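You operate a simulated robot arm through the tools that you are given. There is no shell and no other tool. Be economical: measure what you need, move in short steps, check, and stop when the job is done.

Carry out the task below with a simulated two-armed robot. There is one attempt and no reset: what you move stays moved.

JOB
Wipe up the spill on the top of the long parts bench with the white towel and put it back.
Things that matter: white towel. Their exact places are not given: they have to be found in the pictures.

It is judged by the outcome, as a careful person would: the job done as asked, and still so three seconds after it is handed in. It fails if anything else is knocked over, pushed out of place, dropped, spilled or broken. Flat cloth is picked up by pressing the open fingertips on it (5 to 10 N) and closing them slowly along it; thin cloth reads only 2 to 8 mm in the jaws.

ROBOT AND FRAMES
Two 7-joint arms with two-finger parallel grippers on one trunk, on a base that drives. Base frame: it is fixed to the floor where the robot stands at the start and does not move with it; the origin is under the middle of the robot, x ahead of it, y to its left, z up; the surface under the hand at the start is at about z = 0.8. Readings come in m, degrees, newtons and seconds.
The left shoulder is at the start at [0.08, 0.131, 0.947], the right one opposite. With the tool pointing down near the work surface each hand reaches from about 0.4 to 0.86 m from the robot's upright axis, wherever it stands, measured 20 degrees to its own side. Payload 1.57 kg a hand.
The tool frame of a hand sits at the grasp point between the pads (the TCP): z along the fingers, y along the line on which they close. The tips reach 0.03 m beyond it. The gripper opens to 0.11 m. The fingers are 0.024 m wide and 0.012 m thick; the gripper's body (0.048 by 0.112 m) begins 0.078 m behind the TCP.
Orientation is that of the tool frame in the base frame, as a unit quaternion [w, x, y, z]. With the fingers straight down and closing along the base's y, the tool's x points along the base's -x, its y along +y and its z along -z.

CONTROLS
- The arms move only by the tool move_arm. It takes "left_steps", "right_steps" or both (then of equal length, played together; a hand with none holds still); each is a list of rows, each a list of 6 numbers: the shift along the tool's x, y, z in units of 40 mm (1.0 is 40 mm), then the turn, a rotation vector about the tool's x, y, z in units of 5 degrees (1.0 is 5 degrees). In form: [[x, y, z, rx, ry, rz], ...]. A call has 1 to 8 rows; each row shifts and turns the commanded pose from where the row before left it, along the tool's axes as they then stand. "left_jaw" and "right_jaw" are, for a hand that has rows, the closure in counts, from 0 (fully open) to 255 (shut), set as the call begins (left out, the last holds). A call with a number of a shift or a turn outside -1 to 1 is refused whole. Each row takes 0.2 s and may step no farther than 0.05 m and 8.6 degrees from the row before; otherwise, or with a gripper value out of range, the whole call is refused. A pose out of reach is approached as far as the arm can. The call stops where the force on the tool passes 40 N (or 10 N more than at its start, if that is more) or the arm is blocked; 0.2 s more then pass. Each finger travels about 0.108 m/s and halts on what it meets, pressing with about 42 N; the grip force reading is that of the motor and also rises with nothing between the fingers. The clock runs only during rows and for 0.2 s after the last one: add rows that do not move to give the fingers time. The reply holds the time, the measured pose of the TCP, the force on the tool along the base axes, the opening and the grip force, in the units named above and with some noise, with the torque about the TCP (base axes, N m) and any sound that the robot's microphone picked up.
- Cameras (640 x 400 px; columns grow to the right, rows downward): "scene" is now at [-0.0541, -0.009, 1.4157]; the picture's right is [-0.13, -0.99, 0.00], its down [-0.61, 0.08, -0.79] and it looks along [0.78, -0.10, -0.62] (base axes); focal length 263 px, centre (320, 200). "left" rides on the left gripper at [0.07, -0.016, -0.141] in its tool frame; the picture's right is [0.23, 0.97, 0.00], its down [-0.86, 0.20, -0.48] and it looks along [-0.47, 0.11, 0.88] (tool axes); focal length 222 px, centre (320, 200). "right" rides on the right gripper at [0.07, 0.016, -0.141] in its tool frame; the picture's right is [-0.23, 0.97, 0.00], its down [-0.86, -0.20, -0.48] and it looks along [-0.47, -0.11, 0.88] (tool axes); focal length 222 px, centre (320, 200).
- capture(camera): a new picture of that camera. No time passes.
- drive_base(legs): drives the robot by 1 to 6 legs, each [ahead, left, turn to the left] in m, m and degrees, along the robot's own axes; the way and the turn of a leg run together, so that a leg with both is an arc; at most 1.5 m and 180 degrees a leg. The arms and the cameras ride along, it lands a little off, and it stops where it bumps. It gives what a move gives.
- aim_head(pan, tilt): turns the head with the scene camera to pan (to the left, within 109 degrees either way) and tilt (down, from -29 to 69), counted from straight ahead of the robot. It gives what a move gives.
- pixel_to_xyz(camera, pixels): for up to 12 pixels [column, row] of the newest picture of that camera ("zoom" is the newest enlarged one), the place [x, y, z] in the base frame of the surface seen there, good to about 0.002 m. No time passes.
- zoom(camera, box): a new picture of the part [left, top, right, bottom] of that camera's present view, enlarged. No time passes.
- hand_in(): hands the job in; it is judged then, once.

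Go step by step. Measure first, check grasps and placings, and put right what went wrong. The budget is 80 turns and 78 pictures, counting those below and the enlarged ones. Unless the task says otherwise, let go and move clear before handing in, and close with one line.

The tools are called after "Emit:" as a command line: name --argument value ..., lists and objects as JSON in quotes. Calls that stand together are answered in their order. move_arm: Moves the arms, as the interface text tells. Its arguments: {"type":"object","properties":{"left_steps":{"type":"array","items":{"type":"array","items":{"type":"number"}}},"left_jaw":{"type":"number"},"right_steps":{"type":"array","items":{"type":"array","items":{"type":"number"}}},"right_jaw":{"type":"number"}},"required":[]} The other tools are called the same way: drive_base (legs) drives the base; aim_head (pan, tilt) turns the head that bears the scene camera; capture (camera) takes a picture; pixel_to_xyz (camera, pixels) gives the place of the surface under pixels of a picture; zoom (camera, box) takes an enlarged picture of a part of a camera's view; hand_in () hands the job in.

At the start:

```text
time: 0.0
left_tcp_pos: [0.6847, 0.1712, 1.0309]
left_tcp_rot: [0.0, 0.0, 1.0, 0.0]
left_contact_force: [0.3, 0.7, 0.9]
left_torque: [0.01, 0.01, -0.01]
left_gripper_width: 0.11
left_finger_force: 0.1
right_tcp_pos: [0.6148, -0.3788, 0.982]
right_tcp_rot: [0.0, 0.0, 1.0, 0.0]
right_contact_force: [0.6, -0.1, 0.5]
right_torque: [-0.03, 0.0, -0.03]
right_gripper_width: 0.1099
right_finger_force: 0.0
robot x, y, heading: [-0.0037, -0.001, 0.1]
head pan, tilt: [-7.6, 38.2]
```

scene: 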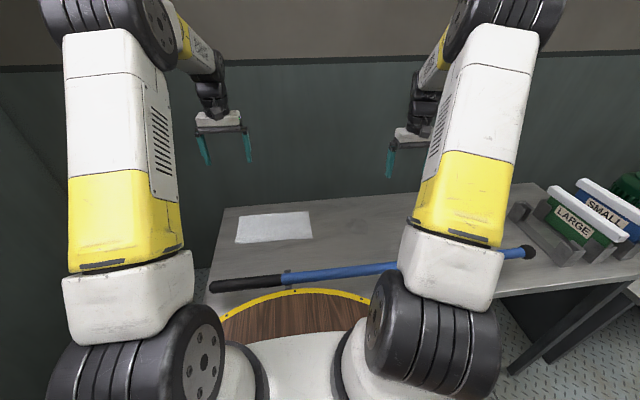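
right: 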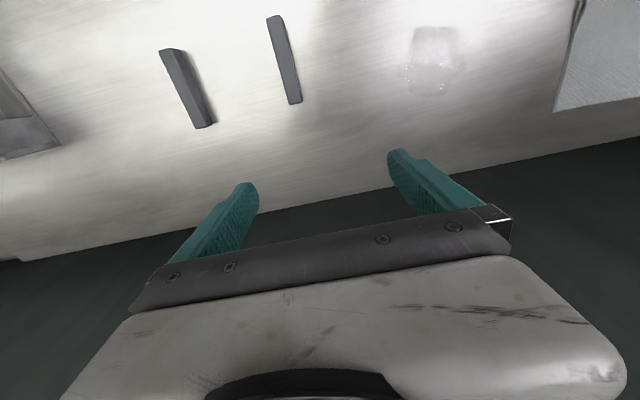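
left: 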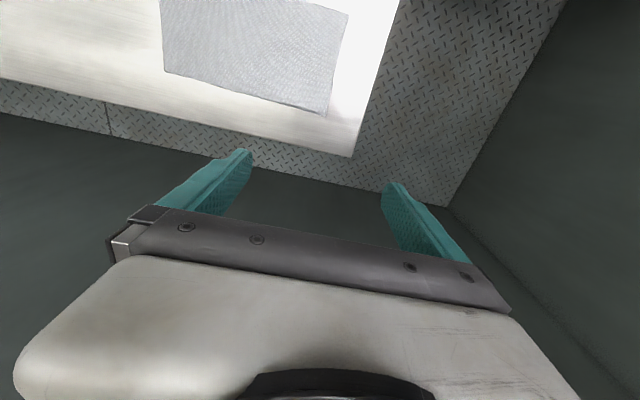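

The towel shows in the scene at about (275,227), and the right camera shows a wet patch at about (430,60). I'll measure both.

Emit:
pixel_to_xyz --camera "scene" --pixels '[[240, 218], [307, 212], [312, 237], [236, 242], [275, 227], [227, 208], [212, 288], [285, 277], [525, 251], [514, 215], [390, 215], [380, 267]]'

Emit:
pixel_to_xyz --camera "right" --pixels '[[415, 30], [455, 30], [405, 85], [445, 95], [432, 60], [462, 65], [280, 20], [295, 100], [165, 50], [205, 125], [575, 20], [557, 108]]'

Emit:
zoom --camera "right" --box '[340, 0, 640, 188]'

Emit:
zoom --camera "scene" --box '[190, 160, 640, 400]'

```text
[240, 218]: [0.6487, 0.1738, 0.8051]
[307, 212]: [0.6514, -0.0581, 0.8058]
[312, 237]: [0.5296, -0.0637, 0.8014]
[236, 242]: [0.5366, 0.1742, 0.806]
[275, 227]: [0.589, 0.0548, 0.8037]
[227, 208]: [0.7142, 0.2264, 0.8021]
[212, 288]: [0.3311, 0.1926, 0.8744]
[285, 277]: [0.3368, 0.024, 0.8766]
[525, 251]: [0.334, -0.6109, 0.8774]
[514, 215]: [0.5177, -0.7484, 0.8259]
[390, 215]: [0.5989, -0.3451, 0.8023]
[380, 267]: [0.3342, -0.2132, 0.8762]
```

```text
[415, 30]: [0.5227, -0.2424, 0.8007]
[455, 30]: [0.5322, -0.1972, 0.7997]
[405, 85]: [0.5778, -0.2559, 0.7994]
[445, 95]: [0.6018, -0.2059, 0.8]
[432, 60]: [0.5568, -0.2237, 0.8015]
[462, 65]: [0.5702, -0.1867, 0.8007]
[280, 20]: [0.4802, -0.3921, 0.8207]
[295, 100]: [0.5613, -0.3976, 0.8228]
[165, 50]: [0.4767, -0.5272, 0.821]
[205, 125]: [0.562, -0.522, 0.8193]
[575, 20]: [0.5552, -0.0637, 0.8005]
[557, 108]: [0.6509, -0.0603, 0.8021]
```

```text
2.13 times, centred on (490, 94) of right
```

zoom: 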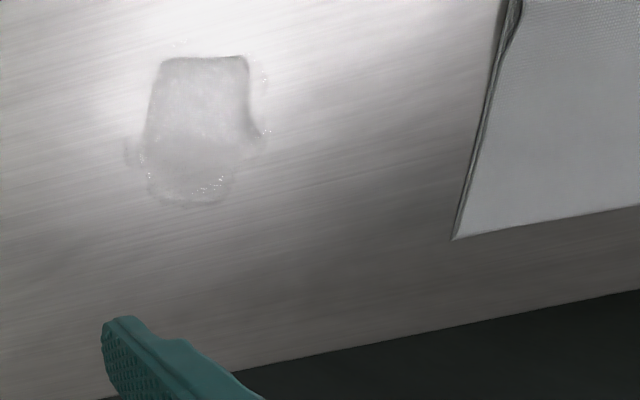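

```text
1.42 times, centred on (415, 280) of scene
```

zoom: 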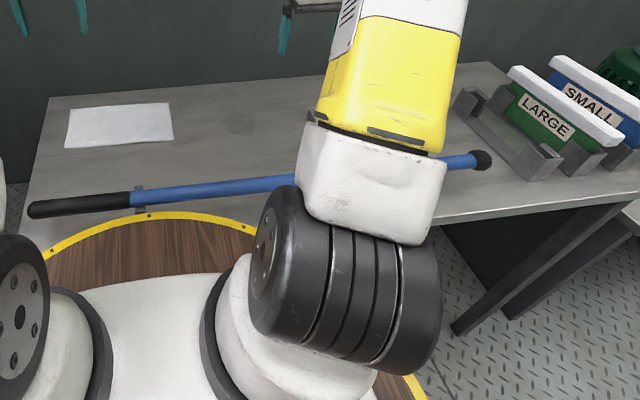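

The bench top is at z≈0.80. The towel spans x 0.53–0.65 and y −0.063–0.174, and the spill is near x 0.52–0.605, y −0.26 to −0.18. There are low bars at y≤−0.39 and a rod at x≈0.334, both to be avoided. I'll move the right hand over the towel's right end and shift the left hand away.

Emit:
move_arm --right_steps '[[0.08, 1, 0, 0, 0, 0], [0.08, 1, 0, 0, 0, 0], [0.08, 1, 0, 0, 0, 0], [0.08, 1, 0, 0, 0, 0], [0.08, 1, 0, 0, 0, 0], [0.08, 1, 0, 0, 0, 0], [0.08, 1, 0, 0, 0, 0], [0.08, 1, 0, 0, 0, 0]]' --left_steps '[[0, 0.4, -0.4, 0, 0, 0], [0, 0.4, -0.4, 0, 0, 0], [0, 0.4, -0.4, 0, 0, 0], [0, 0.4, -0.4, 0, 0, 0], [0, 0.4, -0.4, 0, 0, 0], [0, 0.4, 0, 0, 0, 0], [0, 0.4, 0, 0, 0, 0], [0, 0.4, 0, 0, 0, 0]]' --right_jaw 150

Emit:
capture --camera "right"

Emit:
capture --camera "scene"

```text
time: 1.8
left_tcp_pos: [0.6842, 0.2989, 1.1111]
left_tcp_rot: [0.0, 0.0, 1.0, 0.0]
left_contact_force: [-0.2, -0.3, 0.4]
left_torque: [0.02, 0.0, 0.0]
left_gripper_width: 0.1101
left_finger_force: 0.0
right_tcp_pos: [0.5891, -0.06, 0.9829]
right_tcp_rot: [0.0, 0.0, 1.0, -0.001]
right_contact_force: [-0.7, 0.0, -0.9]
right_torque: [0.01, 0.03, -0.01]
right_gripper_width: 0.0451
right_finger_force: 0.1
robot x, y, heading: [-0.0008, -0.0005, 0.0]
head pan, tilt: [-7.6, 38.2]
```

```text
72 pictures are left
```

right: 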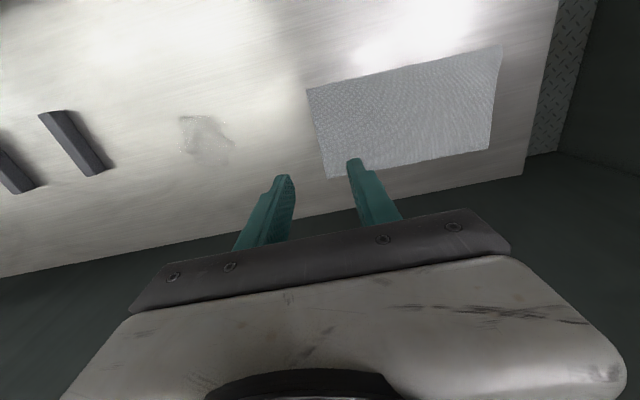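

```text
71 pictures are left
```

scene: 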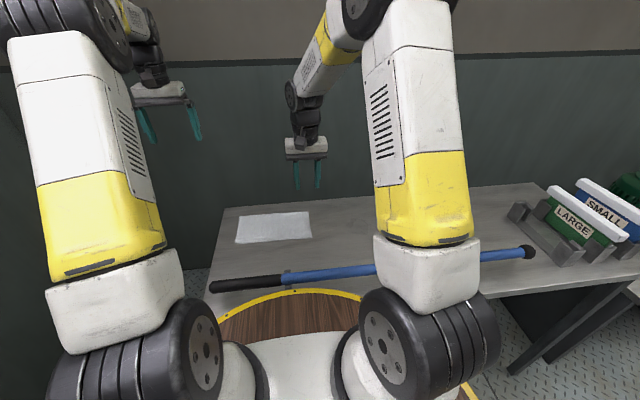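

The right hand is at the towel's right edge. I'll move 40 mm inward over it and go down to just above the cloth.

Emit:
move_arm --right_steps '[[0, 0.95, 0, 0, 0, 0], [0, 0, 0.9, 0, 0, 0], [0, 0, 0.9, 0, 0, 0], [0, 0, 0.9, 0, 0, 0], [0, 0, 0.7, 0, 0, 0], [0, 0, 0.12, 0, 0, 0], [0, 0, 0.05, 0, 0, 0]]'

Emit:
capture --camera "right"

```text
time: 3.4
left_tcp_pos: [0.6845, 0.2994, 1.1112]
left_tcp_rot: [0.001, 0.0, 1.0, 0.0]
left_contact_force: [0.1, -0.5, 0.0]
left_torque: [-0.03, -0.04, 0.01]
left_gripper_width: 0.1105
left_finger_force: 0.0
right_tcp_pos: [0.5898, -0.023, 0.8395]
right_tcp_rot: [-0.001, 0.001, 1.0, 0.001]
right_contact_force: [1.1, 0.0, 0.3]
right_torque: [0.01, -0.01, 0.03]
right_gripper_width: 0.0453
right_finger_force: 0.1
robot x, y, heading: [-0.0008, -0.0005, 0.0]
head pan, tilt: [-7.6, 38.2]
```

```text
70 pictures are left
```

right: 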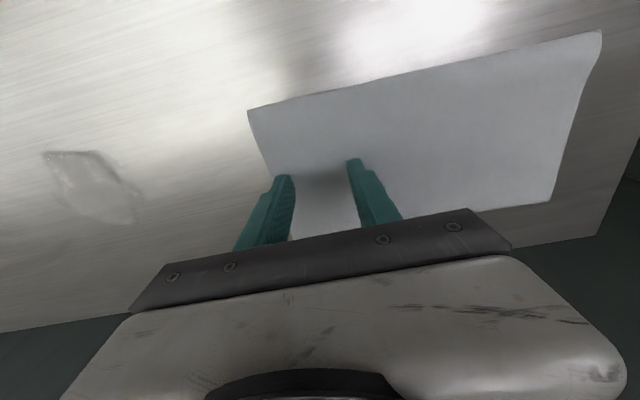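

No contact yet at z=0.8395. I'll press down in small steps until the force reads 5–10 N.

Emit:
move_arm --right_steps '[[0, 0, 0.06, 0, 0, 0], [0, 0, 0.06, 0, 0, 0], [0, 0, 0.04, 0, 0, 0]]'

```text
time: 4.2
left_tcp_pos: [0.6844, 0.3005, 1.1106]
left_tcp_rot: [0.0, 0.0, 1.0, 0.0]
left_contact_force: [0.0, 0.2, 1.2]
left_torque: [0.0, 0.02, -0.02]
left_gripper_width: 0.1097
left_finger_force: 0.1
right_tcp_pos: [0.5881, -0.0211, 0.8327]
right_tcp_rot: [0.0, 0.0, 1.0, -0.001]
right_contact_force: [-0.9, -0.1, 0.0]
right_torque: [-0.05, -0.03, -0.03]
right_gripper_width: 0.0455
right_finger_force: 0.0
robot x, y, heading: [0.0011, 0.0006, -0.1]
head pan, tilt: [-7.6, 38.2]
```

Emit:
move_arm --right_steps '[[0, 0, 0.04, 0, 0, 0], [0, 0, 0.03, 0, 0, 0]]'

```text
time: 4.8
left_tcp_pos: [0.6847, 0.2986, 1.1103]
left_tcp_rot: [0.0, 0.0, 1.0, 0.001]
left_contact_force: [1.0, -0.5, 0.2]
left_torque: [0.0, -0.02, 0.02]
left_gripper_width: 0.11
left_finger_force: 0.1
right_tcp_pos: [0.5892, -0.0216, 0.8319]
right_tcp_rot: [0.0, 0.0, 1.0, 0.0]
right_contact_force: [-3.6, -2.2, 24.2]
right_torque: [-0.78, 0.11, -0.09]
right_gripper_width: 0.0457
right_finger_force: 0.5
robot x, y, heading: [0.0037, 0.0, 0.1]
head pan, tilt: [-7.6, 38.2]
```

The force is 24 N, which is too much. I'll back off about 1.5 mm and begin closing slowly.

Emit:
move_arm --right_steps '[[0, 0, -0.035, 0, 0, 0], [0, 0, 0, 0, 0, 0]]'

Emit:
move_arm --right_steps '[[0, 0, 0, 0, 0, 0], [0, 0, 0, 0, 0, 0]]' --right_jaw 170

Emit:
capture --camera "right"

```text
time: 5.4
left_tcp_pos: [0.6836, 0.2997, 1.112]
left_tcp_rot: [0.0, 0.001, 1.0, 0.0]
left_contact_force: [-0.3, 0.3, 0.9]
left_torque: [-0.01, 0.0, -0.01]
left_gripper_width: 0.1098
left_finger_force: 0.0
right_tcp_pos: [0.5901, -0.0217, 0.8317]
right_tcp_rot: [0.001, -0.001, 1.0, 0.0]
right_contact_force: [0.9, -1.7, 15.2]
right_torque: [-0.44, -0.02, -0.02]
right_gripper_width: 0.0456
right_finger_force: 0.0
robot x, y, heading: [-0.0028, -0.0012, -0.2]
head pan, tilt: [-7.6, 38.2]
```

```text
time: 6.0
left_tcp_pos: [0.6833, 0.2987, 1.1105]
left_tcp_rot: [0.0, -0.001, 1.0, 0.0]
left_contact_force: [-0.7, -0.5, -0.2]
left_torque: [0.0, -0.03, -0.03]
left_gripper_width: 0.11
left_finger_force: 0.1
right_tcp_pos: [0.589, -0.021, 0.8323]
right_tcp_rot: [0.001, 0.0, 1.0, 0.0]
right_contact_force: [0.2, 1.4, 13.7]
right_torque: [-0.23, 0.04, 0.0]
right_gripper_width: 0.035
right_finger_force: 0.1
robot x, y, heading: [-0.002, 0.0014, 0.2]
head pan, tilt: [-7.6, 38.2]
```

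```text
69 pictures are left
```

right: 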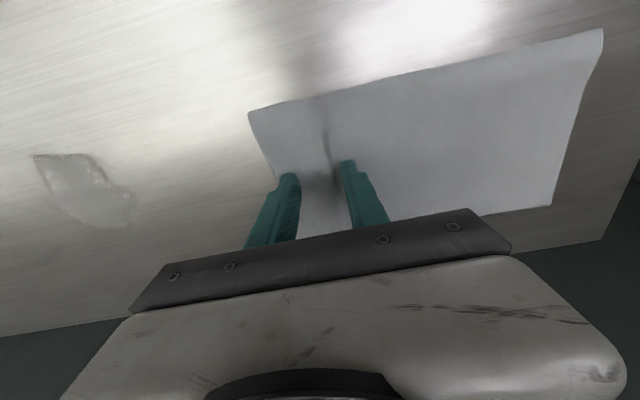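

The cloth is starting to ridge between the fingers near (325,140). I'll ease off to about 9 N and keep closing slowly.

Emit:
move_arm --right_steps '[[0, 0, -0.012, 0, 0, 0], [0, 0, 0, 0, 0, 0]]' --right_jaw 188

Emit:
move_arm --right_steps '[[0, 0, 0, 0, 0, 0], [0, 0, 0, 0, 0, 0]]' --right_jaw 206

Emit:
move_arm --right_steps '[[0, 0, 0, 0, 0, 0], [0, 0, 0, 0, 0, 0]]' --right_jaw 224

Emit:
move_arm --right_steps '[[0, 0, 0, 0, 0, 0], [0, 0, 0, 0, 0, 0], [0, 0, 0, 0, 0, 0]]' --right_jaw 255

Emit:
capture --camera "right"

```text
time: 6.6
left_tcp_pos: [0.6846, 0.2994, 1.112]
left_tcp_rot: [-0.001, 0.0, 1.0, 0.0]
left_contact_force: [-0.9, -0.4, 0.0]
left_torque: [-0.01, 0.01, -0.01]
left_gripper_width: 0.1099
left_finger_force: 0.0
right_tcp_pos: [0.5892, -0.0221, 0.8326]
right_tcp_rot: [0.0, 0.001, 1.0, 0.0]
right_contact_force: [1.2, -1.3, 9.4]
right_torque: [-0.21, 0.01, 0.02]
right_gripper_width: 0.0296
right_finger_force: 0.3
robot x, y, heading: [-0.0025, -0.0023, -0.2]
head pan, tilt: [-7.6, 38.2]
```

```text
time: 7.2
left_tcp_pos: [0.6837, 0.2995, 1.111]
left_tcp_rot: [0.0, 0.0, 1.0, -0.001]
left_contact_force: [0.8, 0.5, -0.2]
left_torque: [0.02, 0.01, -0.01]
left_gripper_width: 0.1099
left_finger_force: 0.1
right_tcp_pos: [0.5888, -0.0212, 0.8314]
right_tcp_rot: [0.0, 0.0, 1.0, 0.0]
right_contact_force: [-0.6, 0.6, 7.1]
right_torque: [-0.09, 0.03, -0.01]
right_gripper_width: 0.0202
right_finger_force: 0.2
robot x, y, heading: [-0.0008, 0.0014, -0.1]
head pan, tilt: [-7.6, 38.2]
```

```text
time: 7.8
left_tcp_pos: [0.6851, 0.3008, 1.11]
left_tcp_rot: [0.001, -0.001, 1.0, 0.0]
left_contact_force: [0.4, 0.9, -0.2]
left_torque: [0.02, -0.02, -0.05]
left_gripper_width: 0.1098
left_finger_force: 0.1
right_tcp_pos: [0.5898, -0.0221, 0.8323]
right_tcp_rot: [0.0, 0.0, 1.0, 0.0]
right_contact_force: [-0.5, 0.1, 7.2]
right_torque: [-0.1, -0.02, -0.03]
right_gripper_width: 0.0136
right_finger_force: 0.1
robot x, y, heading: [-0.0011, 0.0014, 0.2]
head pan, tilt: [-7.6, 38.2]
```

```text
time: 8.6
left_tcp_pos: [0.6846, 0.2992, 1.1102]
left_tcp_rot: [-0.001, 0.0, 1.0, 0.0]
left_contact_force: [-0.8, 0.1, -0.3]
left_torque: [-0.02, 0.0, 0.01]
left_gripper_width: 0.1098
left_finger_force: 0.1
right_tcp_pos: [0.5905, -0.0213, 0.8326]
right_tcp_rot: [0.0, 0.0, 1.0, 0.0]
right_contact_force: [0.3, 0.5, 9.6]
right_torque: [-0.06, -0.04, -0.03]
right_gripper_width: 0.0038
right_finger_force: 24.5
robot x, y, heading: [0.0008, -0.0008, -0.3]
head pan, tilt: [-7.6, 38.2]
```

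```text
68 pictures are left
```

right: 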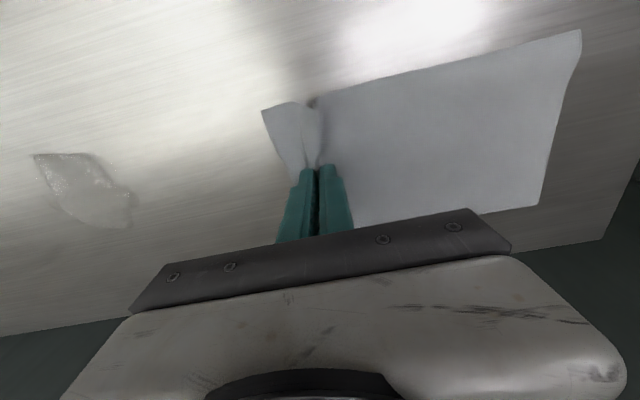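

The grip is good: 3.8 mm opening at 24.5 N. I'll drag the towel over the bench towards the spill, shifting it to x≈0.563.

Emit:
move_arm --right_steps '[[0.1, -0.5, 0, 0, 0, 0], [0.1, -0.5, 0, 0, 0, 0], [0.1, -0.5, 0, 0, 0, 0], [0.1, -0.5, 0, 0, 0, 0], [0.1, -0.5, 0, 0, 0, 0], [0.1, -0.5, 0, 0, 0, 0]]'

Emit:
capture --camera "right"

```text
time: 10.0
left_tcp_pos: [0.6847, 0.2991, 1.1113]
left_tcp_rot: [0.0, 0.0, 1.0, 0.001]
left_contact_force: [0.3, 0.1, -1.0]
left_torque: [0.01, -0.02, -0.01]
left_gripper_width: 0.11
left_finger_force: 0.0
right_tcp_pos: [0.566, -0.1415, 0.8328]
right_tcp_rot: [0.001, 0.0, 1.0, 0.0]
right_contact_force: [0.4, 0.2, 9.2]
right_torque: [-0.06, -0.07, 0.0]
right_gripper_width: 0.0038
right_finger_force: 24.5
robot x, y, heading: [-0.0007, 0.0005, -0.3]
head pan, tilt: [-7.6, 38.2]
```

```text
67 pictures are left
```

right: 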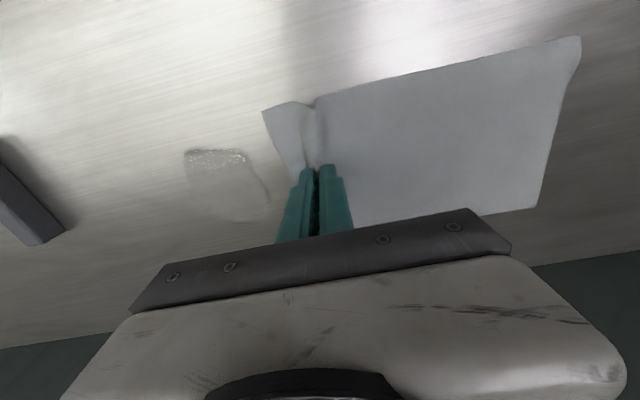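

The towel follows flat and the spill at (225,185) is just ahead. I'll continue across it to y≈−0.30.

Emit:
move_arm --right_steps '[[0, -0.5, 0, 0, 0, 0], [0, -0.5, 0, 0, 0, 0], [0, -0.5, 0, 0, 0, 0], [0, -0.5, 0, 0, 0, 0], [0, -0.5, 0, 0, 0, 0], [0, -0.5, 0, 0, 0, 0], [0, -0.5, 0, 0, 0, 0], [0, -0.5, 0, 0, 0, 0]]'

Emit:
capture --camera "right"

Emit:
capture --camera "left"

```text
time: 11.8
left_tcp_pos: [0.6846, 0.2992, 1.1114]
left_tcp_rot: [0.001, 0.0, 1.0, 0.0]
left_contact_force: [-0.3, 0.2, 0.0]
left_torque: [-0.04, 0.01, -0.01]
left_gripper_width: 0.1101
left_finger_force: 0.2
right_tcp_pos: [0.5648, -0.3, 0.8331]
right_tcp_rot: [0.0, 0.001, 1.0, -0.001]
right_contact_force: [0.6, 0.6, 1.7]
right_torque: [-0.02, -0.01, 0.0]
right_gripper_width: 0.0035
right_finger_force: 24.4
robot x, y, heading: [0.0021, 0.0032, -0.0]
head pan, tilt: [-7.6, 38.2]
```

```text
66 pictures are left
```

right: 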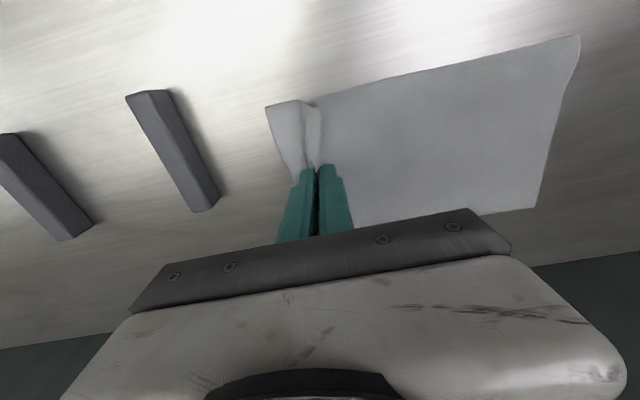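

```text
65 pictures are left
```

left: 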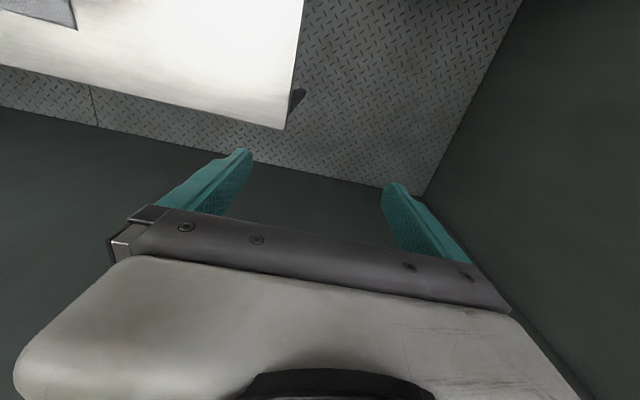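

The towel now lies over the spill, but the press force has dropped to 1.7 N. I'll press a little more and wipe back in +y.

Emit:
move_arm --right_steps '[[0, 0, 0.025, 0, 0, 0], [0, 0.5, 0, 0, 0, 0], [0, 0.5, 0, 0, 0, 0], [0, 0.5, 0, 0, 0, 0], [0, 0.5, 0, 0, 0, 0]]'

Emit:
capture --camera "right"

```text
time: 13.0
left_tcp_pos: [0.6847, 0.299, 1.1099]
left_tcp_rot: [0.0, 0.0, 1.0, -0.001]
left_contact_force: [-0.3, -0.4, 0.1]
left_torque: [0.0, 0.03, 0.02]
left_gripper_width: 0.1101
left_finger_force: 0.1
right_tcp_pos: [0.5651, -0.2225, 0.8324]
right_tcp_rot: [0.0, -0.001, 1.0, 0.0]
right_contact_force: [0.2, 0.0, 5.6]
right_torque: [0.0, -0.05, -0.01]
right_gripper_width: 0.0035
right_finger_force: 24.3
robot x, y, heading: [0.0021, 0.0009, -0.0]
head pan, tilt: [-7.6, 38.2]
```

```text
64 pictures are left
```

right: 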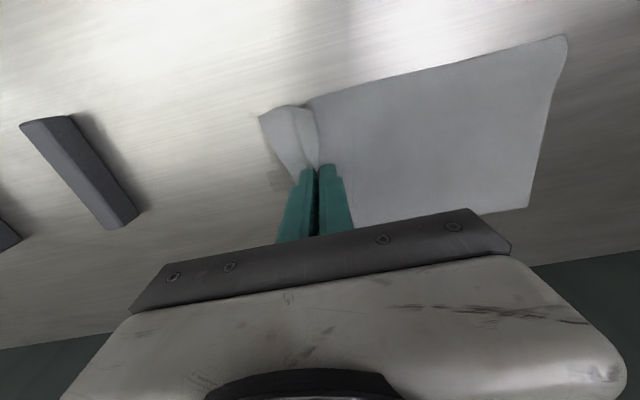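

The cloth moves well both ways, though some residue may remain near (285,180). I'll continue back to uncover the spot.

Emit:
move_arm --right_steps '[[0, 0.5, 0, 0, 0, 0], [0, 0.5, 0, 0, 0, 0], [0, 0.5, 0, 0, 0, 0], [0, 0.5, 0, 0, 0, 0], [0, 0.5, 0, 0, 0, 0]]'

Emit:
zoom --camera "right" --box '[80, 80, 400, 280]'

```text
time: 14.2
left_tcp_pos: [0.6842, 0.2988, 1.1118]
left_tcp_rot: [0.001, 0.0, 1.0, 0.0]
left_contact_force: [-0.4, 0.0, -0.3]
left_torque: [0.04, 0.0, 0.0]
left_gripper_width: 0.1101
left_finger_force: 0.0
right_tcp_pos: [0.5667, -0.1228, 0.8327]
right_tcp_rot: [0.0, 0.001, 1.0, 0.0]
right_contact_force: [-0.3, -5.3, 23.2]
right_torque: [-0.21, -0.02, 0.0]
right_gripper_width: 0.0036
right_finger_force: 24.6
robot x, y, heading: [0.0016, -0.001, -0.0]
head pan, tilt: [-7.6, 38.2]
```

```text
2.00 times, centred on (240, 180) of right
```

zoom: 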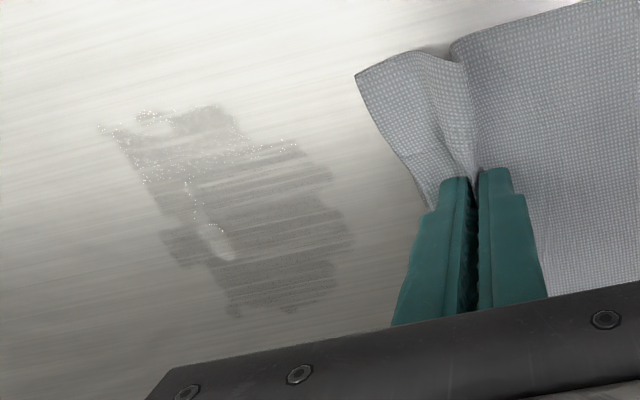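

The spill is partly wiped, with a damp film left between zoom pixels (110,110) and (350,310). I'll measure that region.

Emit:
pixel_to_xyz --camera "zoom" --pixels '[[105, 128], [215, 105], [330, 175], [350, 240], [335, 295], [235, 315], [165, 240], [220, 240], [295, 145]]'

```text
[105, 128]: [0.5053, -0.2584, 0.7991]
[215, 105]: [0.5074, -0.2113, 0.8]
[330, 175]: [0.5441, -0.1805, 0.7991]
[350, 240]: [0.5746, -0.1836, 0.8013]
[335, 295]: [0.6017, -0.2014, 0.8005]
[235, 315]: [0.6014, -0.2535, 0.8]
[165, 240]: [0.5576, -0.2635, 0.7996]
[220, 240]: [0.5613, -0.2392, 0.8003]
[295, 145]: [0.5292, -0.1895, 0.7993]
```

The damp film covers x 0.505–0.603 and y −0.265 to −0.18. I'll wipe in pressed strokes at several x positions, starting at x≈0.52.

Emit:
move_arm --right_steps '[[0.6, 0, -0.015, 0, 0, 0], [0.6, -0.4, 0, 0, 0, 0], [0, -0.8, 0.01, 0, 0, 0], [0, -0.8, 0.01, 0, 0, 0], [0, -0.8, 0.01, 0, 0, 0], [0, -0.8, 0.01, 0, 0, 0], [0, -0.8, 0.01, 0, 0, 0]]'

Emit:
move_arm --right_steps '[[-0.6, 0, 0, 0, 0, 0], [0, 0.8, 0, 0, 0, 0], [0, 0.8, -0.01, 0, 0, 0], [0, 0.8, -0.01, 0, 0, 0], [0, 0.8, -0.01, 0, 0, 0], [0, 0.4, -0.02, 0, 0, 0]]'

Emit:
capture --camera "right"

```text
time: 15.6
left_tcp_pos: [0.6841, 0.3005, 1.1111]
left_tcp_rot: [0.0, 0.0, 1.0, 0.0]
left_contact_force: [0.5, 0.4, 0.1]
left_torque: [-0.01, -0.02, 0.0]
left_gripper_width: 0.1101
left_finger_force: 0.0
right_tcp_pos: [0.517, -0.2614, 0.831]
right_tcp_rot: [0.001, 0.0, 1.0, 0.0]
right_contact_force: [-0.5, -3.4, 12.0]
right_torque: [-0.15, 0.01, -0.03]
right_gripper_width: 0.0033
right_finger_force: 25.1
robot x, y, heading: [0.001, -0.0008, 0.0]
head pan, tilt: [-7.6, 38.2]
stopped in row 7 (right hand): the force on the tool passed its limit at 41 N (the readings are from after the stop); the commanded pose is now the measured one
```

```text
time: 17.0
left_tcp_pos: [0.6838, 0.3005, 1.1102]
left_tcp_rot: [0.0, 0.0, 1.0, 0.0]
left_contact_force: [0.3, -0.4, -0.2]
left_torque: [0.0, -0.01, 0.0]
left_gripper_width: 0.11
left_finger_force: 0.0
right_tcp_pos: [0.5399, -0.1168, 0.8343]
right_tcp_rot: [-0.001, 0.0, 1.0, 0.0]
right_contact_force: [-0.4, -0.2, 0.6]
right_torque: [0.01, 0.01, 0.02]
right_gripper_width: 0.0034
right_finger_force: 24.2
robot x, y, heading: [-0.0025, -0.0021, 0.3]
head pan, tilt: [-7.6, 38.2]
```

```text
62 pictures are left
```

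right: 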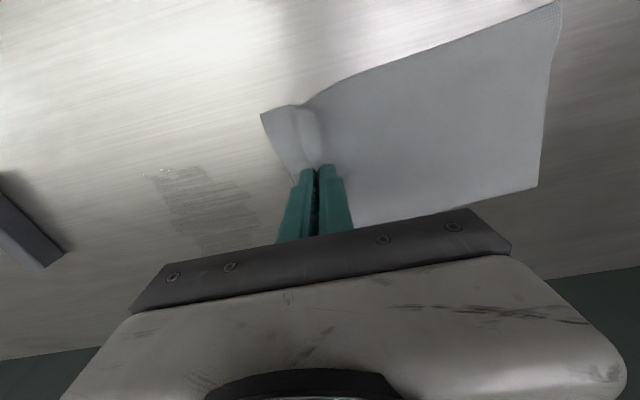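

The film is fading. I'll keep going with moderate-pressure strokes, now at x≈0.52 and 0.545 and then at larger x.

Emit:
move_arm --right_steps '[[0.4, -0.2, 0.05, 0, 0, 0], [0, -0.7, 0, 0, 0, 0], [0, -0.7, 0, 0, 0, 0], [0, -0.7, 0, 0, 0, 0], [0, -0.7, 0, 0, 0, 0], [0, -0.7, 0, 0, 0, 0], [0, -0.7, 0, 0, 0, 0]]'

Emit:
move_arm --right_steps '[[-0.6, 0, 0, 0, 0, 0], [0, 0.7, 0, 0, 0, 0], [0, 0.7, 0, 0, 0, 0], [0, 0.7, 0, 0, 0, 0], [0, 0.7, 0, 0, 0, 0], [0, 0.6, 0, 0, 0, 0]]'

Emit:
move_arm --right_steps '[[-0.6, 0, 0, 0, 0, 0], [0, -0.7, 0, 0, 0, 0], [0, -0.7, 0, 0, 0, 0], [0, -0.7, 0, 0, 0, 0], [0, -0.7, 0, 0, 0, 0], [0, -0.6, 0, 0, 0, 0]]'

Emit:
move_arm --right_steps '[[-0.6, 0, 0, 0, 0, 0], [0, 0.7, 0, 0, 0, 0], [0, 0.7, 0, 0, 0, 0], [0, 0.7, 0, 0, 0, 0], [0, 0.7, 0, 0, 0, 0], [0, 0.7, 0, 0, 0, 0], [0, 0.7, 0, 0, 0, 0]]'

Emit:
capture --camera "right"

```text
time: 18.6
left_tcp_pos: [0.6852, 0.2997, 1.1098]
left_tcp_rot: [0.0, 0.0, 1.0, 0.0]
left_contact_force: [-0.6, 0.2, 0.3]
left_torque: [-0.02, -0.04, -0.01]
left_gripper_width: 0.1097
left_finger_force: 0.0
right_tcp_pos: [0.5262, -0.2927, 0.833]
right_tcp_rot: [0.0, 0.0, 1.0, 0.0]
right_contact_force: [-0.5, -0.1, 2.0]
right_torque: [-0.04, -0.02, 0.02]
right_gripper_width: 0.0035
right_finger_force: 24.4
robot x, y, heading: [0.0006, -0.0014, 0.1]
head pan, tilt: [-7.6, 38.2]
```

```text
time: 20.0
left_tcp_pos: [0.6849, 0.2991, 1.1102]
left_tcp_rot: [0.0, 0.001, 1.0, 0.0]
left_contact_force: [0.7, -0.1, 1.0]
left_torque: [0.03, 0.01, -0.02]
left_gripper_width: 0.1101
left_finger_force: 0.1
right_tcp_pos: [0.5506, -0.1552, 0.8321]
right_tcp_rot: [0.0, 0.0, 1.0, 0.0]
right_contact_force: [-0.3, 0.6, 3.8]
right_torque: [0.01, -0.03, 0.02]
right_gripper_width: 0.0033
right_finger_force: 24.1
robot x, y, heading: [0.0018, -0.0027, 0.1]
head pan, tilt: [-7.6, 38.2]
```

```text
time: 21.4
left_tcp_pos: [0.6841, 0.3006, 1.1115]
left_tcp_rot: [-0.001, 0.0, 1.0, 0.0]
left_contact_force: [-0.9, -0.2, -1.3]
left_torque: [-0.05, -0.01, 0.01]
left_gripper_width: 0.1101
left_finger_force: 0.2
right_tcp_pos: [0.5728, -0.2911, 0.8315]
right_tcp_rot: [0.001, -0.001, 1.0, 0.0]
right_contact_force: [0.9, 6.9, 28.3]
right_torque: [0.1, 0.02, -0.01]
right_gripper_width: 0.0034
right_finger_force: 24.3
robot x, y, heading: [0.001, -0.0014, -0.3]
head pan, tilt: [-7.6, 38.2]
```

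```text
time: 22.8
left_tcp_pos: [0.6841, 0.2991, 1.1113]
left_tcp_rot: [0.0, 0.0, 1.0, 0.0]
left_contact_force: [0.6, 0.2, 0.2]
left_torque: [0.03, 0.04, -0.01]
left_gripper_width: 0.1101
left_finger_force: 0.0
right_tcp_pos: [0.5985, -0.1686, 0.8327]
right_tcp_rot: [0.002, 0.001, 1.0, 0.0]
right_contact_force: [0.0, 2.1, 7.2]
right_torque: [0.05, -0.02, 0.0]
right_gripper_width: 0.0036
right_finger_force: 24.8
robot x, y, heading: [0.0012, -0.0024, -0.0]
head pan, tilt: [-7.6, 38.2]
stopped in row 6 (right hand): the force on the tool passed its limit at 42 N (the readings are from after the stop); the commanded pose is now the measured one
```

```text
61 pictures are left
```

right: 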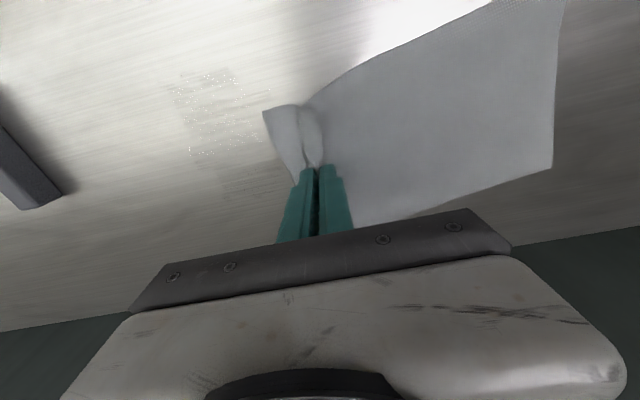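

Only a faint residue remains around (215,110) to (240,190). I'll do another set of strokes.

Emit:
move_arm --right_steps '[[0, -0.7, 0, 0, 0, 0], [0, -0.7, 0, 0, 0, 0], [0, -0.7, 0, 0, 0, 0], [0, -0.7, 0, 0, 0, 0], [0, -0.2, 0, 0, 0, 0]]'

Emit:
move_arm --right_steps '[[0.6, 0, 0, 0, 0, 0], [0, 0.7, 0, 0, 0, 0], [0, 0.7, 0, 0, 0, 0], [0, 0.7, 0, 0, 0, 0], [0, 0.7, 0, 0, 0, 0], [0, 0.6, 0, 0, 0, 0]]'

Emit:
move_arm --right_steps '[[0.6, 0, 0, 0, 0, 0], [0, -0.7, 0, 0, 0, 0], [0, -0.7, 0, 0, 0, 0], [0, -0.7, 0, 0, 0, 0], [0, -0.7, 0, 0, 0, 0], [0, -0.6, 0, 0, 0, 0]]'

Emit:
move_arm --right_steps '[[0.6, 0, 0, 0, 0, 0], [0, 0.7, 0, 0, 0, 0], [0, 0.7, 0, 0, 0, 0], [0, 0.7, 0, 0, 0, 0], [0, 0.7, 0, 0, 0, 0], [0, 0.7, 0, 0, 0, 0], [0, 0.7, 0, 0, 0, 0]]'

Emit:
capture --camera "right"

```text
time: 24.0
left_tcp_pos: [0.6848, 0.2996, 1.1109]
left_tcp_rot: [0.0, 0.0, 1.0, 0.0]
left_contact_force: [-0.2, 0.6, 0.1]
left_torque: [-0.04, -0.02, -0.01]
left_gripper_width: 0.1097
left_finger_force: 0.0
right_tcp_pos: [0.5967, -0.2875, 0.8321]
right_tcp_rot: [0.001, 0.0, 1.0, -0.001]
right_contact_force: [0.2, 3.9, 16.4]
right_torque: [0.08, 0.01, 0.01]
right_gripper_width: 0.0035
right_finger_force: 24.4
robot x, y, heading: [-0.0003, 0.0003, -0.0]
head pan, tilt: [-7.6, 38.2]
```

```text
time: 25.4
left_tcp_pos: [0.6837, 0.299, 1.1104]
left_tcp_rot: [0.001, 0.001, 1.0, 0.001]
left_contact_force: [0.2, -0.6, 0.9]
left_torque: [0.01, 0.0, 0.0]
left_gripper_width: 0.1098
left_finger_force: 0.2
right_tcp_pos: [0.5724, -0.1524, 0.8334]
right_tcp_rot: [0.002, 0.001, 1.0, 0.0]
right_contact_force: [-0.5, -3.5, 18.2]
right_torque: [-0.17, -0.02, 0.05]
right_gripper_width: 0.0034
right_finger_force: 24.7
robot x, y, heading: [0.0003, 0.0013, 0.1]
head pan, tilt: [-7.6, 38.2]
```

```text
time: 26.8
left_tcp_pos: [0.6842, 0.2992, 1.1109]
left_tcp_rot: [0.0, -0.001, 1.0, 0.0]
left_contact_force: [-0.1, 0.6, -0.9]
left_torque: [-0.02, -0.04, -0.01]
left_gripper_width: 0.11
left_finger_force: 0.0
right_tcp_pos: [0.5496, -0.29, 0.8323]
right_tcp_rot: [0.001, 0.001, 1.0, -0.001]
right_contact_force: [-0.5, 0.2, 3.5]
right_torque: [-0.01, -0.04, 0.0]
right_gripper_width: 0.0037
right_finger_force: 24.7
robot x, y, heading: [-0.0005, -0.0006, -0.0]
head pan, tilt: [-7.6, 38.2]
```

```text
time: 28.3
left_tcp_pos: [0.6844, 0.3001, 1.1103]
left_tcp_rot: [0.0, 0.0, 1.0, 0.0]
left_contact_force: [-0.3, 0.0, 0.5]
left_torque: [0.03, 0.01, -0.01]
left_gripper_width: 0.1101
left_finger_force: 0.1
right_tcp_pos: [0.5266, -0.1299, 0.8318]
right_tcp_rot: [0.004, 0.001, 1.0, 0.0]
right_contact_force: [-0.1, 2.3, 9.8]
right_torque: [0.02, 0.06, -0.02]
right_gripper_width: 0.0035
right_finger_force: 24.4
robot x, y, heading: [0.0009, -0.0017, -0.0]
head pan, tilt: [-7.6, 38.2]
stopped in row 7 (right hand): the force on the tool passed its limit at 42 N (the readings are from after the stop); the commanded pose is now the measured one
```

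```text
60 pictures are left
```

right: 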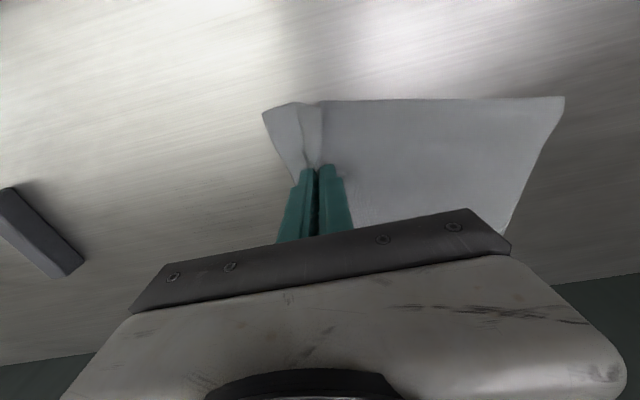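

The patch now looks clean. I'll zoom in to confirm, then slide the towel towards its original place.

Emit:
zoom --camera "right" --box '[80, 60, 400, 260]'

Emit:
move_arm --right_steps '[[-0.3, 0.5, -0.02, 0, 0, 0], [-0.3, 0.5, 0, 0, 0, 0], [-0.3, 0.5, 0, 0, 0, 0], [-0.3, 0.5, 0, 0, 0, 0], [-0.3, 0.5, -0.02, 0, 0, 0], [-0.1, 0.5, 0, 0, 0, 0]]'

Emit:
capture --camera "right"

Emit:
capture --camera "scene"

```text
2.00 times, centred on (240, 160) of right
```

zoom: 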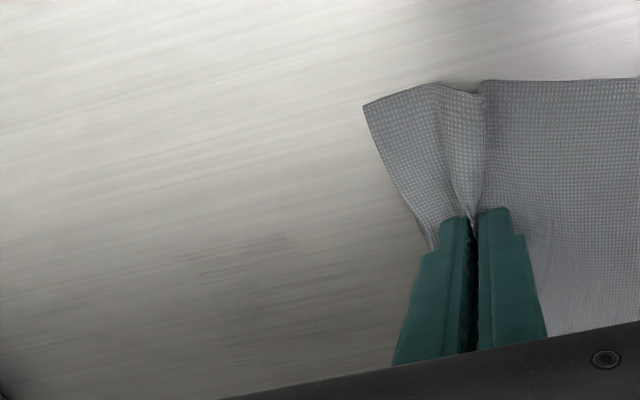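

```text
time: 29.7
left_tcp_pos: [0.6852, 0.2992, 1.1107]
left_tcp_rot: [0.001, 0.001, 1.0, 0.0]
left_contact_force: [0.0, 0.1, -0.2]
left_torque: [0.03, -0.02, -0.02]
left_gripper_width: 0.1101
left_finger_force: 0.0
right_tcp_pos: [0.5899, -0.0128, 0.8334]
right_tcp_rot: [0.003, 0.002, 1.0, -0.001]
right_contact_force: [-0.8, -0.6, -0.3]
right_torque: [0.04, -0.03, 0.01]
right_gripper_width: 0.0032
right_finger_force: 24.9
robot x, y, heading: [0.0018, 0.002, -0.2]
head pan, tilt: [-7.6, 38.2]
```

```text
58 pictures are left
```

right: 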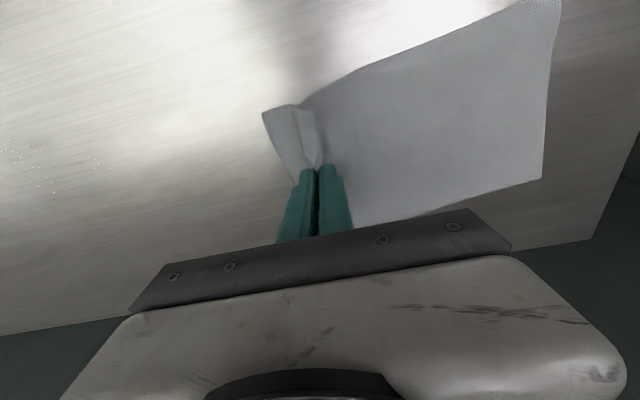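

```text
57 pictures are left
```

scene: 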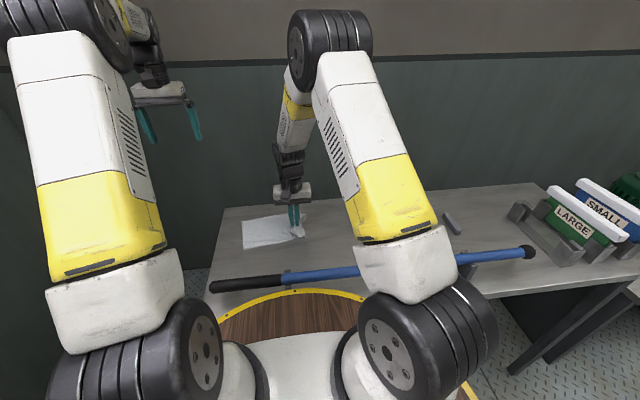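

Specular sparkles still show at left around (20,160) to (100,165), so some residue is left. I'll zoom in and measure it.

Emit:
zoom --camera "right" --box '[0, 110, 200, 235]'

Emit:
pixel_to_xyz --camera "right" --pixels '[[5, 150], [40, 190], [60, 155], [105, 165], [100, 200]]'

```text
3.20 times, centred on (100, 172) of right
```

zoom: 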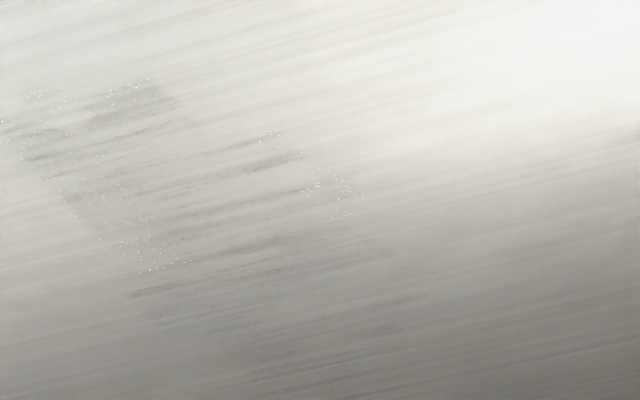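

```text
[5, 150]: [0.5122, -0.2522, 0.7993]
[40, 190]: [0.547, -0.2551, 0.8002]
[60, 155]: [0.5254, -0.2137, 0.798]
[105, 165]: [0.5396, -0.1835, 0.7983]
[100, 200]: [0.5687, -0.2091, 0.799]
```

A faint film is still there over x 0.51–0.57, y −0.26 to −0.18. I'll go back for more pressed passes.

Emit:
move_arm --right_steps '[[0.4, -0.6, 0, 0, 0, 0], [0.4, -0.6, 0, 0, 0, 0], [0.4, -0.6, 0, 0, 0, 0], [0.4, -0.6, 0, 0, 0, 0], [0.4, -0.6, 0, 0, 0, 0], [0, -0.4, 0.04, 0, 0, 0]]'

Emit:
move_arm --right_steps '[[0, -0.6, 0, 0, 0, 0], [0, -0.6, 0, 0, 0, 0], [0, -0.6, 0, 0, 0, 0], [0, -0.6, 0, 0, 0, 0], [0, -0.6, 0, 0, 0, 0], [0, -0.5, 0, 0, 0, 0]]'

Emit:
move_arm --right_steps '[[-0.5, 0, 0, 0, 0, 0], [0, 0.6, 0, 0, 0, 0], [0, 0.6, 0, 0, 0, 0], [0, 0.6, 0, 0, 0, 0], [0, 0.6, 0, 0, 0, 0], [0, 0.6, 0, 0, 0, 0], [0, 0.3, 0, 0, 0, 0]]'

Emit:
move_arm --right_steps '[[-0.5, 0, 0, 0, 0, 0], [0, -0.6, 0, 0, 0, 0], [0, -0.6, 0, 0, 0, 0], [0, -0.6, 0, 0, 0, 0], [0, -0.6, 0, 0, 0, 0], [0, -0.6, 0, 0, 0, 0], [0, -0.3, 0, 0, 0, 0]]'

```text
time: 31.1
left_tcp_pos: [0.6851, 0.2998, 1.1111]
left_tcp_rot: [0.0, 0.0, 1.0, 0.0]
left_contact_force: [-0.1, 0.2, 0.2]
left_torque: [0.0, -0.02, -0.01]
left_gripper_width: 0.1099
left_finger_force: 0.0
right_tcp_pos: [0.5109, -0.1458, 0.8322]
right_tcp_rot: [0.004, 0.001, 1.0, -0.001]
right_contact_force: [0.1, 2.8, 11.8]
right_torque: [0.04, -0.01, -0.03]
right_gripper_width: 0.0035
right_finger_force: 24.4
robot x, y, heading: [-0.0001, -0.0006, 0.1]
head pan, tilt: [-7.6, 38.2]
```

```text
time: 32.4
left_tcp_pos: [0.6842, 0.2992, 1.1118]
left_tcp_rot: [0.0, 0.0, 1.0, -0.001]
left_contact_force: [0.4, -0.4, 0.3]
left_torque: [0.01, 0.0, 0.0]
left_gripper_width: 0.1099
left_finger_force: 0.1
right_tcp_pos: [0.5106, -0.2659, 0.8316]
right_tcp_rot: [0.004, 0.001, 1.0, -0.001]
right_contact_force: [-2.4, -2.7, 14.3]
right_torque: [-0.16, 0.11, -0.02]
right_gripper_width: 0.0035
right_finger_force: 24.4
robot x, y, heading: [-0.0009, 0.0015, 0.1]
head pan, tilt: [-7.6, 38.2]
stopped in row 6 (right hand): the force on the tool passed its limit at 41 N (the readings are from after the stop); the commanded pose is now the measured one
```

```text
time: 33.8
left_tcp_pos: [0.6849, 0.2997, 1.1111]
left_tcp_rot: [0.0, 0.001, 1.0, 0.0]
left_contact_force: [0.2, -0.2, 0.6]
left_torque: [0.01, 0.0, 0.04]
left_gripper_width: 0.1099
left_finger_force: 0.1
right_tcp_pos: [0.5337, -0.1508, 0.8332]
right_tcp_rot: [0.007, 0.002, 1.0, 0.0]
right_contact_force: [-0.9, 3.5, 8.5]
right_torque: [0.06, 0.02, 0.01]
right_gripper_width: 0.0037
right_finger_force: 24.4
robot x, y, heading: [0.0024, -0.0017, 0.3]
head pan, tilt: [-7.6, 38.2]
stopped in row 7 (right hand): the force on the tool passed its limit at 43 N (the readings are from after the stop); the commanded pose is now the measured one
```

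```text
time: 35.4
left_tcp_pos: [0.685, 0.2989, 1.1114]
left_tcp_rot: [0.0, 0.0, 1.0, 0.0]
left_contact_force: [-0.4, 0.3, 0.4]
left_torque: [-0.03, 0.0, 0.03]
left_gripper_width: 0.11
left_finger_force: 0.2
right_tcp_pos: [0.5524, -0.2825, 0.8318]
right_tcp_rot: [0.006, 0.001, 1.0, -0.001]
right_contact_force: [0.1, 2.7, 10.3]
right_torque: [0.03, 0.06, 0.01]
right_gripper_width: 0.0037
right_finger_force: 24.5
robot x, y, heading: [0.0001, 0.0008, 0.1]
head pan, tilt: [-7.6, 38.2]
```

Forces are around 10 N and the strokes are going well. I'll do more passes at x≈0.575, 0.555 and 0.53.

Emit:
move_arm --right_steps '[[-0.5, 0, -0.01, 0, 0, 0], [0, 0.6, 0, 0, 0, 0], [0, 0.6, 0, 0, 0, 0], [0, 0.6, 0, 0, 0, 0], [0, 0.6, 0, 0, 0, 0], [0, 0.6, 0, 0, 0, 0], [0, 0.3, 0, 0, 0, 0]]'

Emit:
move_arm --right_steps '[[-0.5, 0, 0, 0, 0, 0], [0, -0.6, 0, 0, 0, 0], [0, -0.6, 0, 0, 0, 0], [0, -0.6, 0, 0, 0, 0], [0, -0.6, 0, 0, 0, 0], [0, -0.6, 0, 0, 0, 0], [0, -0.3, 0, 0, 0, 0]]'

Emit:
move_arm --right_steps '[[0.8, 0, -0.01, 0, 0, 0], [0.7, 0.6, 0, 0, 0, 0], [0, 0.6, 0, 0, 0, 0], [0, 0.6, 0, 0, 0, 0], [0, 0.6, 0, 0, 0, 0], [0, 0.6, 0, 0, 0, 0], [0, 0.3, 0, 0, 0, 0]]'

Emit:
move_arm --right_steps '[[0.5, 0, 0, 0, 0, 0], [0, -0.6, 0, 0, 0, 0], [0, -0.6, 0, 0, 0, 0], [0, -0.6, 0, 0, 0, 0], [0, -0.6, 0, 0, 0, 0], [0, -0.6, 0, 0, 0, 0], [0, -0.3, 0, 0, 0, 0]]'

Emit:
move_arm --right_steps '[[-0.2, 0.6, 0, 0, 0, 0], [-0.2, 0.6, 0, 0, 0, 0], [-0.2, 0.6, 0, 0, 0, 0], [-0.2, 0.6, 0, 0, 0, 0], [-0.2, 0.7, -0.01, 0, 0, 0], [-0.2, 0.7, -0.02, 0, 0, 0], [-0.2, 0.7, 0, 0, 0, 0]]'

Emit:
capture --camera "right"

```text
time: 37.0
left_tcp_pos: [0.6859, 0.2986, 1.1109]
left_tcp_rot: [0.0, 0.0, 1.0, -0.001]
left_contact_force: [0.0, -0.4, -0.1]
left_torque: [0.0, -0.01, -0.02]
left_gripper_width: 0.1104
left_finger_force: 0.1
right_tcp_pos: [0.5724, -0.1518, 0.8333]
right_tcp_rot: [0.006, 0.001, 1.0, -0.001]
right_contact_force: [0.1, -1.1, 2.2]
right_torque: [-0.02, 0.0, -0.01]
right_gripper_width: 0.0035
right_finger_force: 23.9
robot x, y, heading: [-0.0005, 0.0015, -0.2]
head pan, tilt: [-7.6, 38.2]
```

```text
time: 38.6
left_tcp_pos: [0.6843, 0.298, 1.1115]
left_tcp_rot: [0.001, 0.0, 1.0, 0.0]
left_contact_force: [-0.2, -0.5, 0.2]
left_torque: [-0.02, -0.02, -0.01]
left_gripper_width: 0.1099
left_finger_force: 0.2
right_tcp_pos: [0.592, -0.2832, 0.8333]
right_tcp_rot: [0.006, 0.002, 1.0, -0.001]
right_contact_force: [0.8, 0.2, 0.2]
right_torque: [-0.02, -0.01, -0.04]
right_gripper_width: 0.0033
right_finger_force: 24.3
robot x, y, heading: [0.0012, 0.0021, 0.1]
head pan, tilt: [-7.6, 38.2]
```

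```text
time: 40.2
left_tcp_pos: [0.6845, 0.2991, 1.111]
left_tcp_rot: [-0.001, 0.0, 1.0, 0.001]
left_contact_force: [0.2, -0.3, 0.2]
left_torque: [-0.03, -0.01, -0.02]
left_gripper_width: 0.11
left_finger_force: 0.1
right_tcp_pos: [0.5332, -0.1512, 0.8328]
right_tcp_rot: [0.006, 0.001, 1.0, -0.001]
right_contact_force: [0.7, -1.0, 1.4]
right_torque: [-0.05, 0.01, -0.02]
right_gripper_width: 0.0034
right_finger_force: 24.7
robot x, y, heading: [-0.0013, 0.0002, 0.2]
head pan, tilt: [-7.6, 38.2]
```

```text
time: 41.8
left_tcp_pos: [0.6843, 0.2997, 1.1102]
left_tcp_rot: [0.0, 0.001, 1.0, 0.0]
left_contact_force: [0.2, -0.4, -0.1]
left_torque: [0.0, 0.01, -0.01]
left_gripper_width: 0.1101
left_finger_force: 0.0
right_tcp_pos: [0.5132, -0.2834, 0.8321]
right_tcp_rot: [0.006, 0.001, 1.0, 0.0]
right_contact_force: [-0.2, 2.4, 9.0]
right_torque: [0.05, 0.0, 0.02]
right_gripper_width: 0.0033
right_finger_force: 24.6
robot x, y, heading: [0.0002, -0.0003, -0.0]
head pan, tilt: [-7.6, 38.2]
```

```text
time: 43.4
left_tcp_pos: [0.6838, 0.2984, 1.1111]
left_tcp_rot: [0.0, 0.0, 1.0, 0.0]
left_contact_force: [0.4, -0.8, 0.4]
left_torque: [0.01, -0.01, -0.01]
left_gripper_width: 0.1101
left_finger_force: 0.0
right_tcp_pos: [0.5692, -0.1036, 0.8331]
right_tcp_rot: [0.005, 0.0, 1.0, 0.0]
right_contact_force: [0.3, 0.3, 1.0]
right_torque: [0.02, -0.03, 0.05]
right_gripper_width: 0.0032
right_finger_force: 24.6
robot x, y, heading: [0.0016, -0.0015, -0.3]
head pan, tilt: [-7.6, 38.2]
```

```text
55 pictures are left
```

right: 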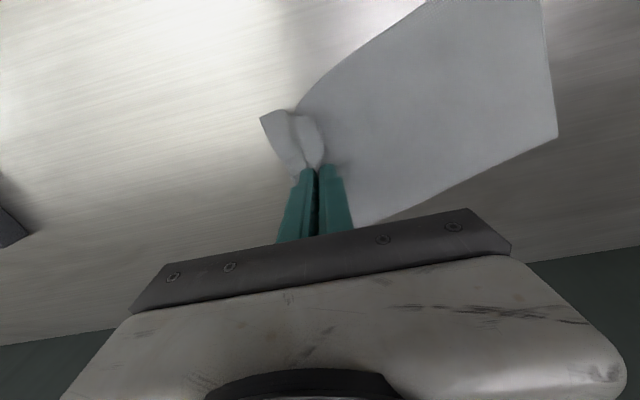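

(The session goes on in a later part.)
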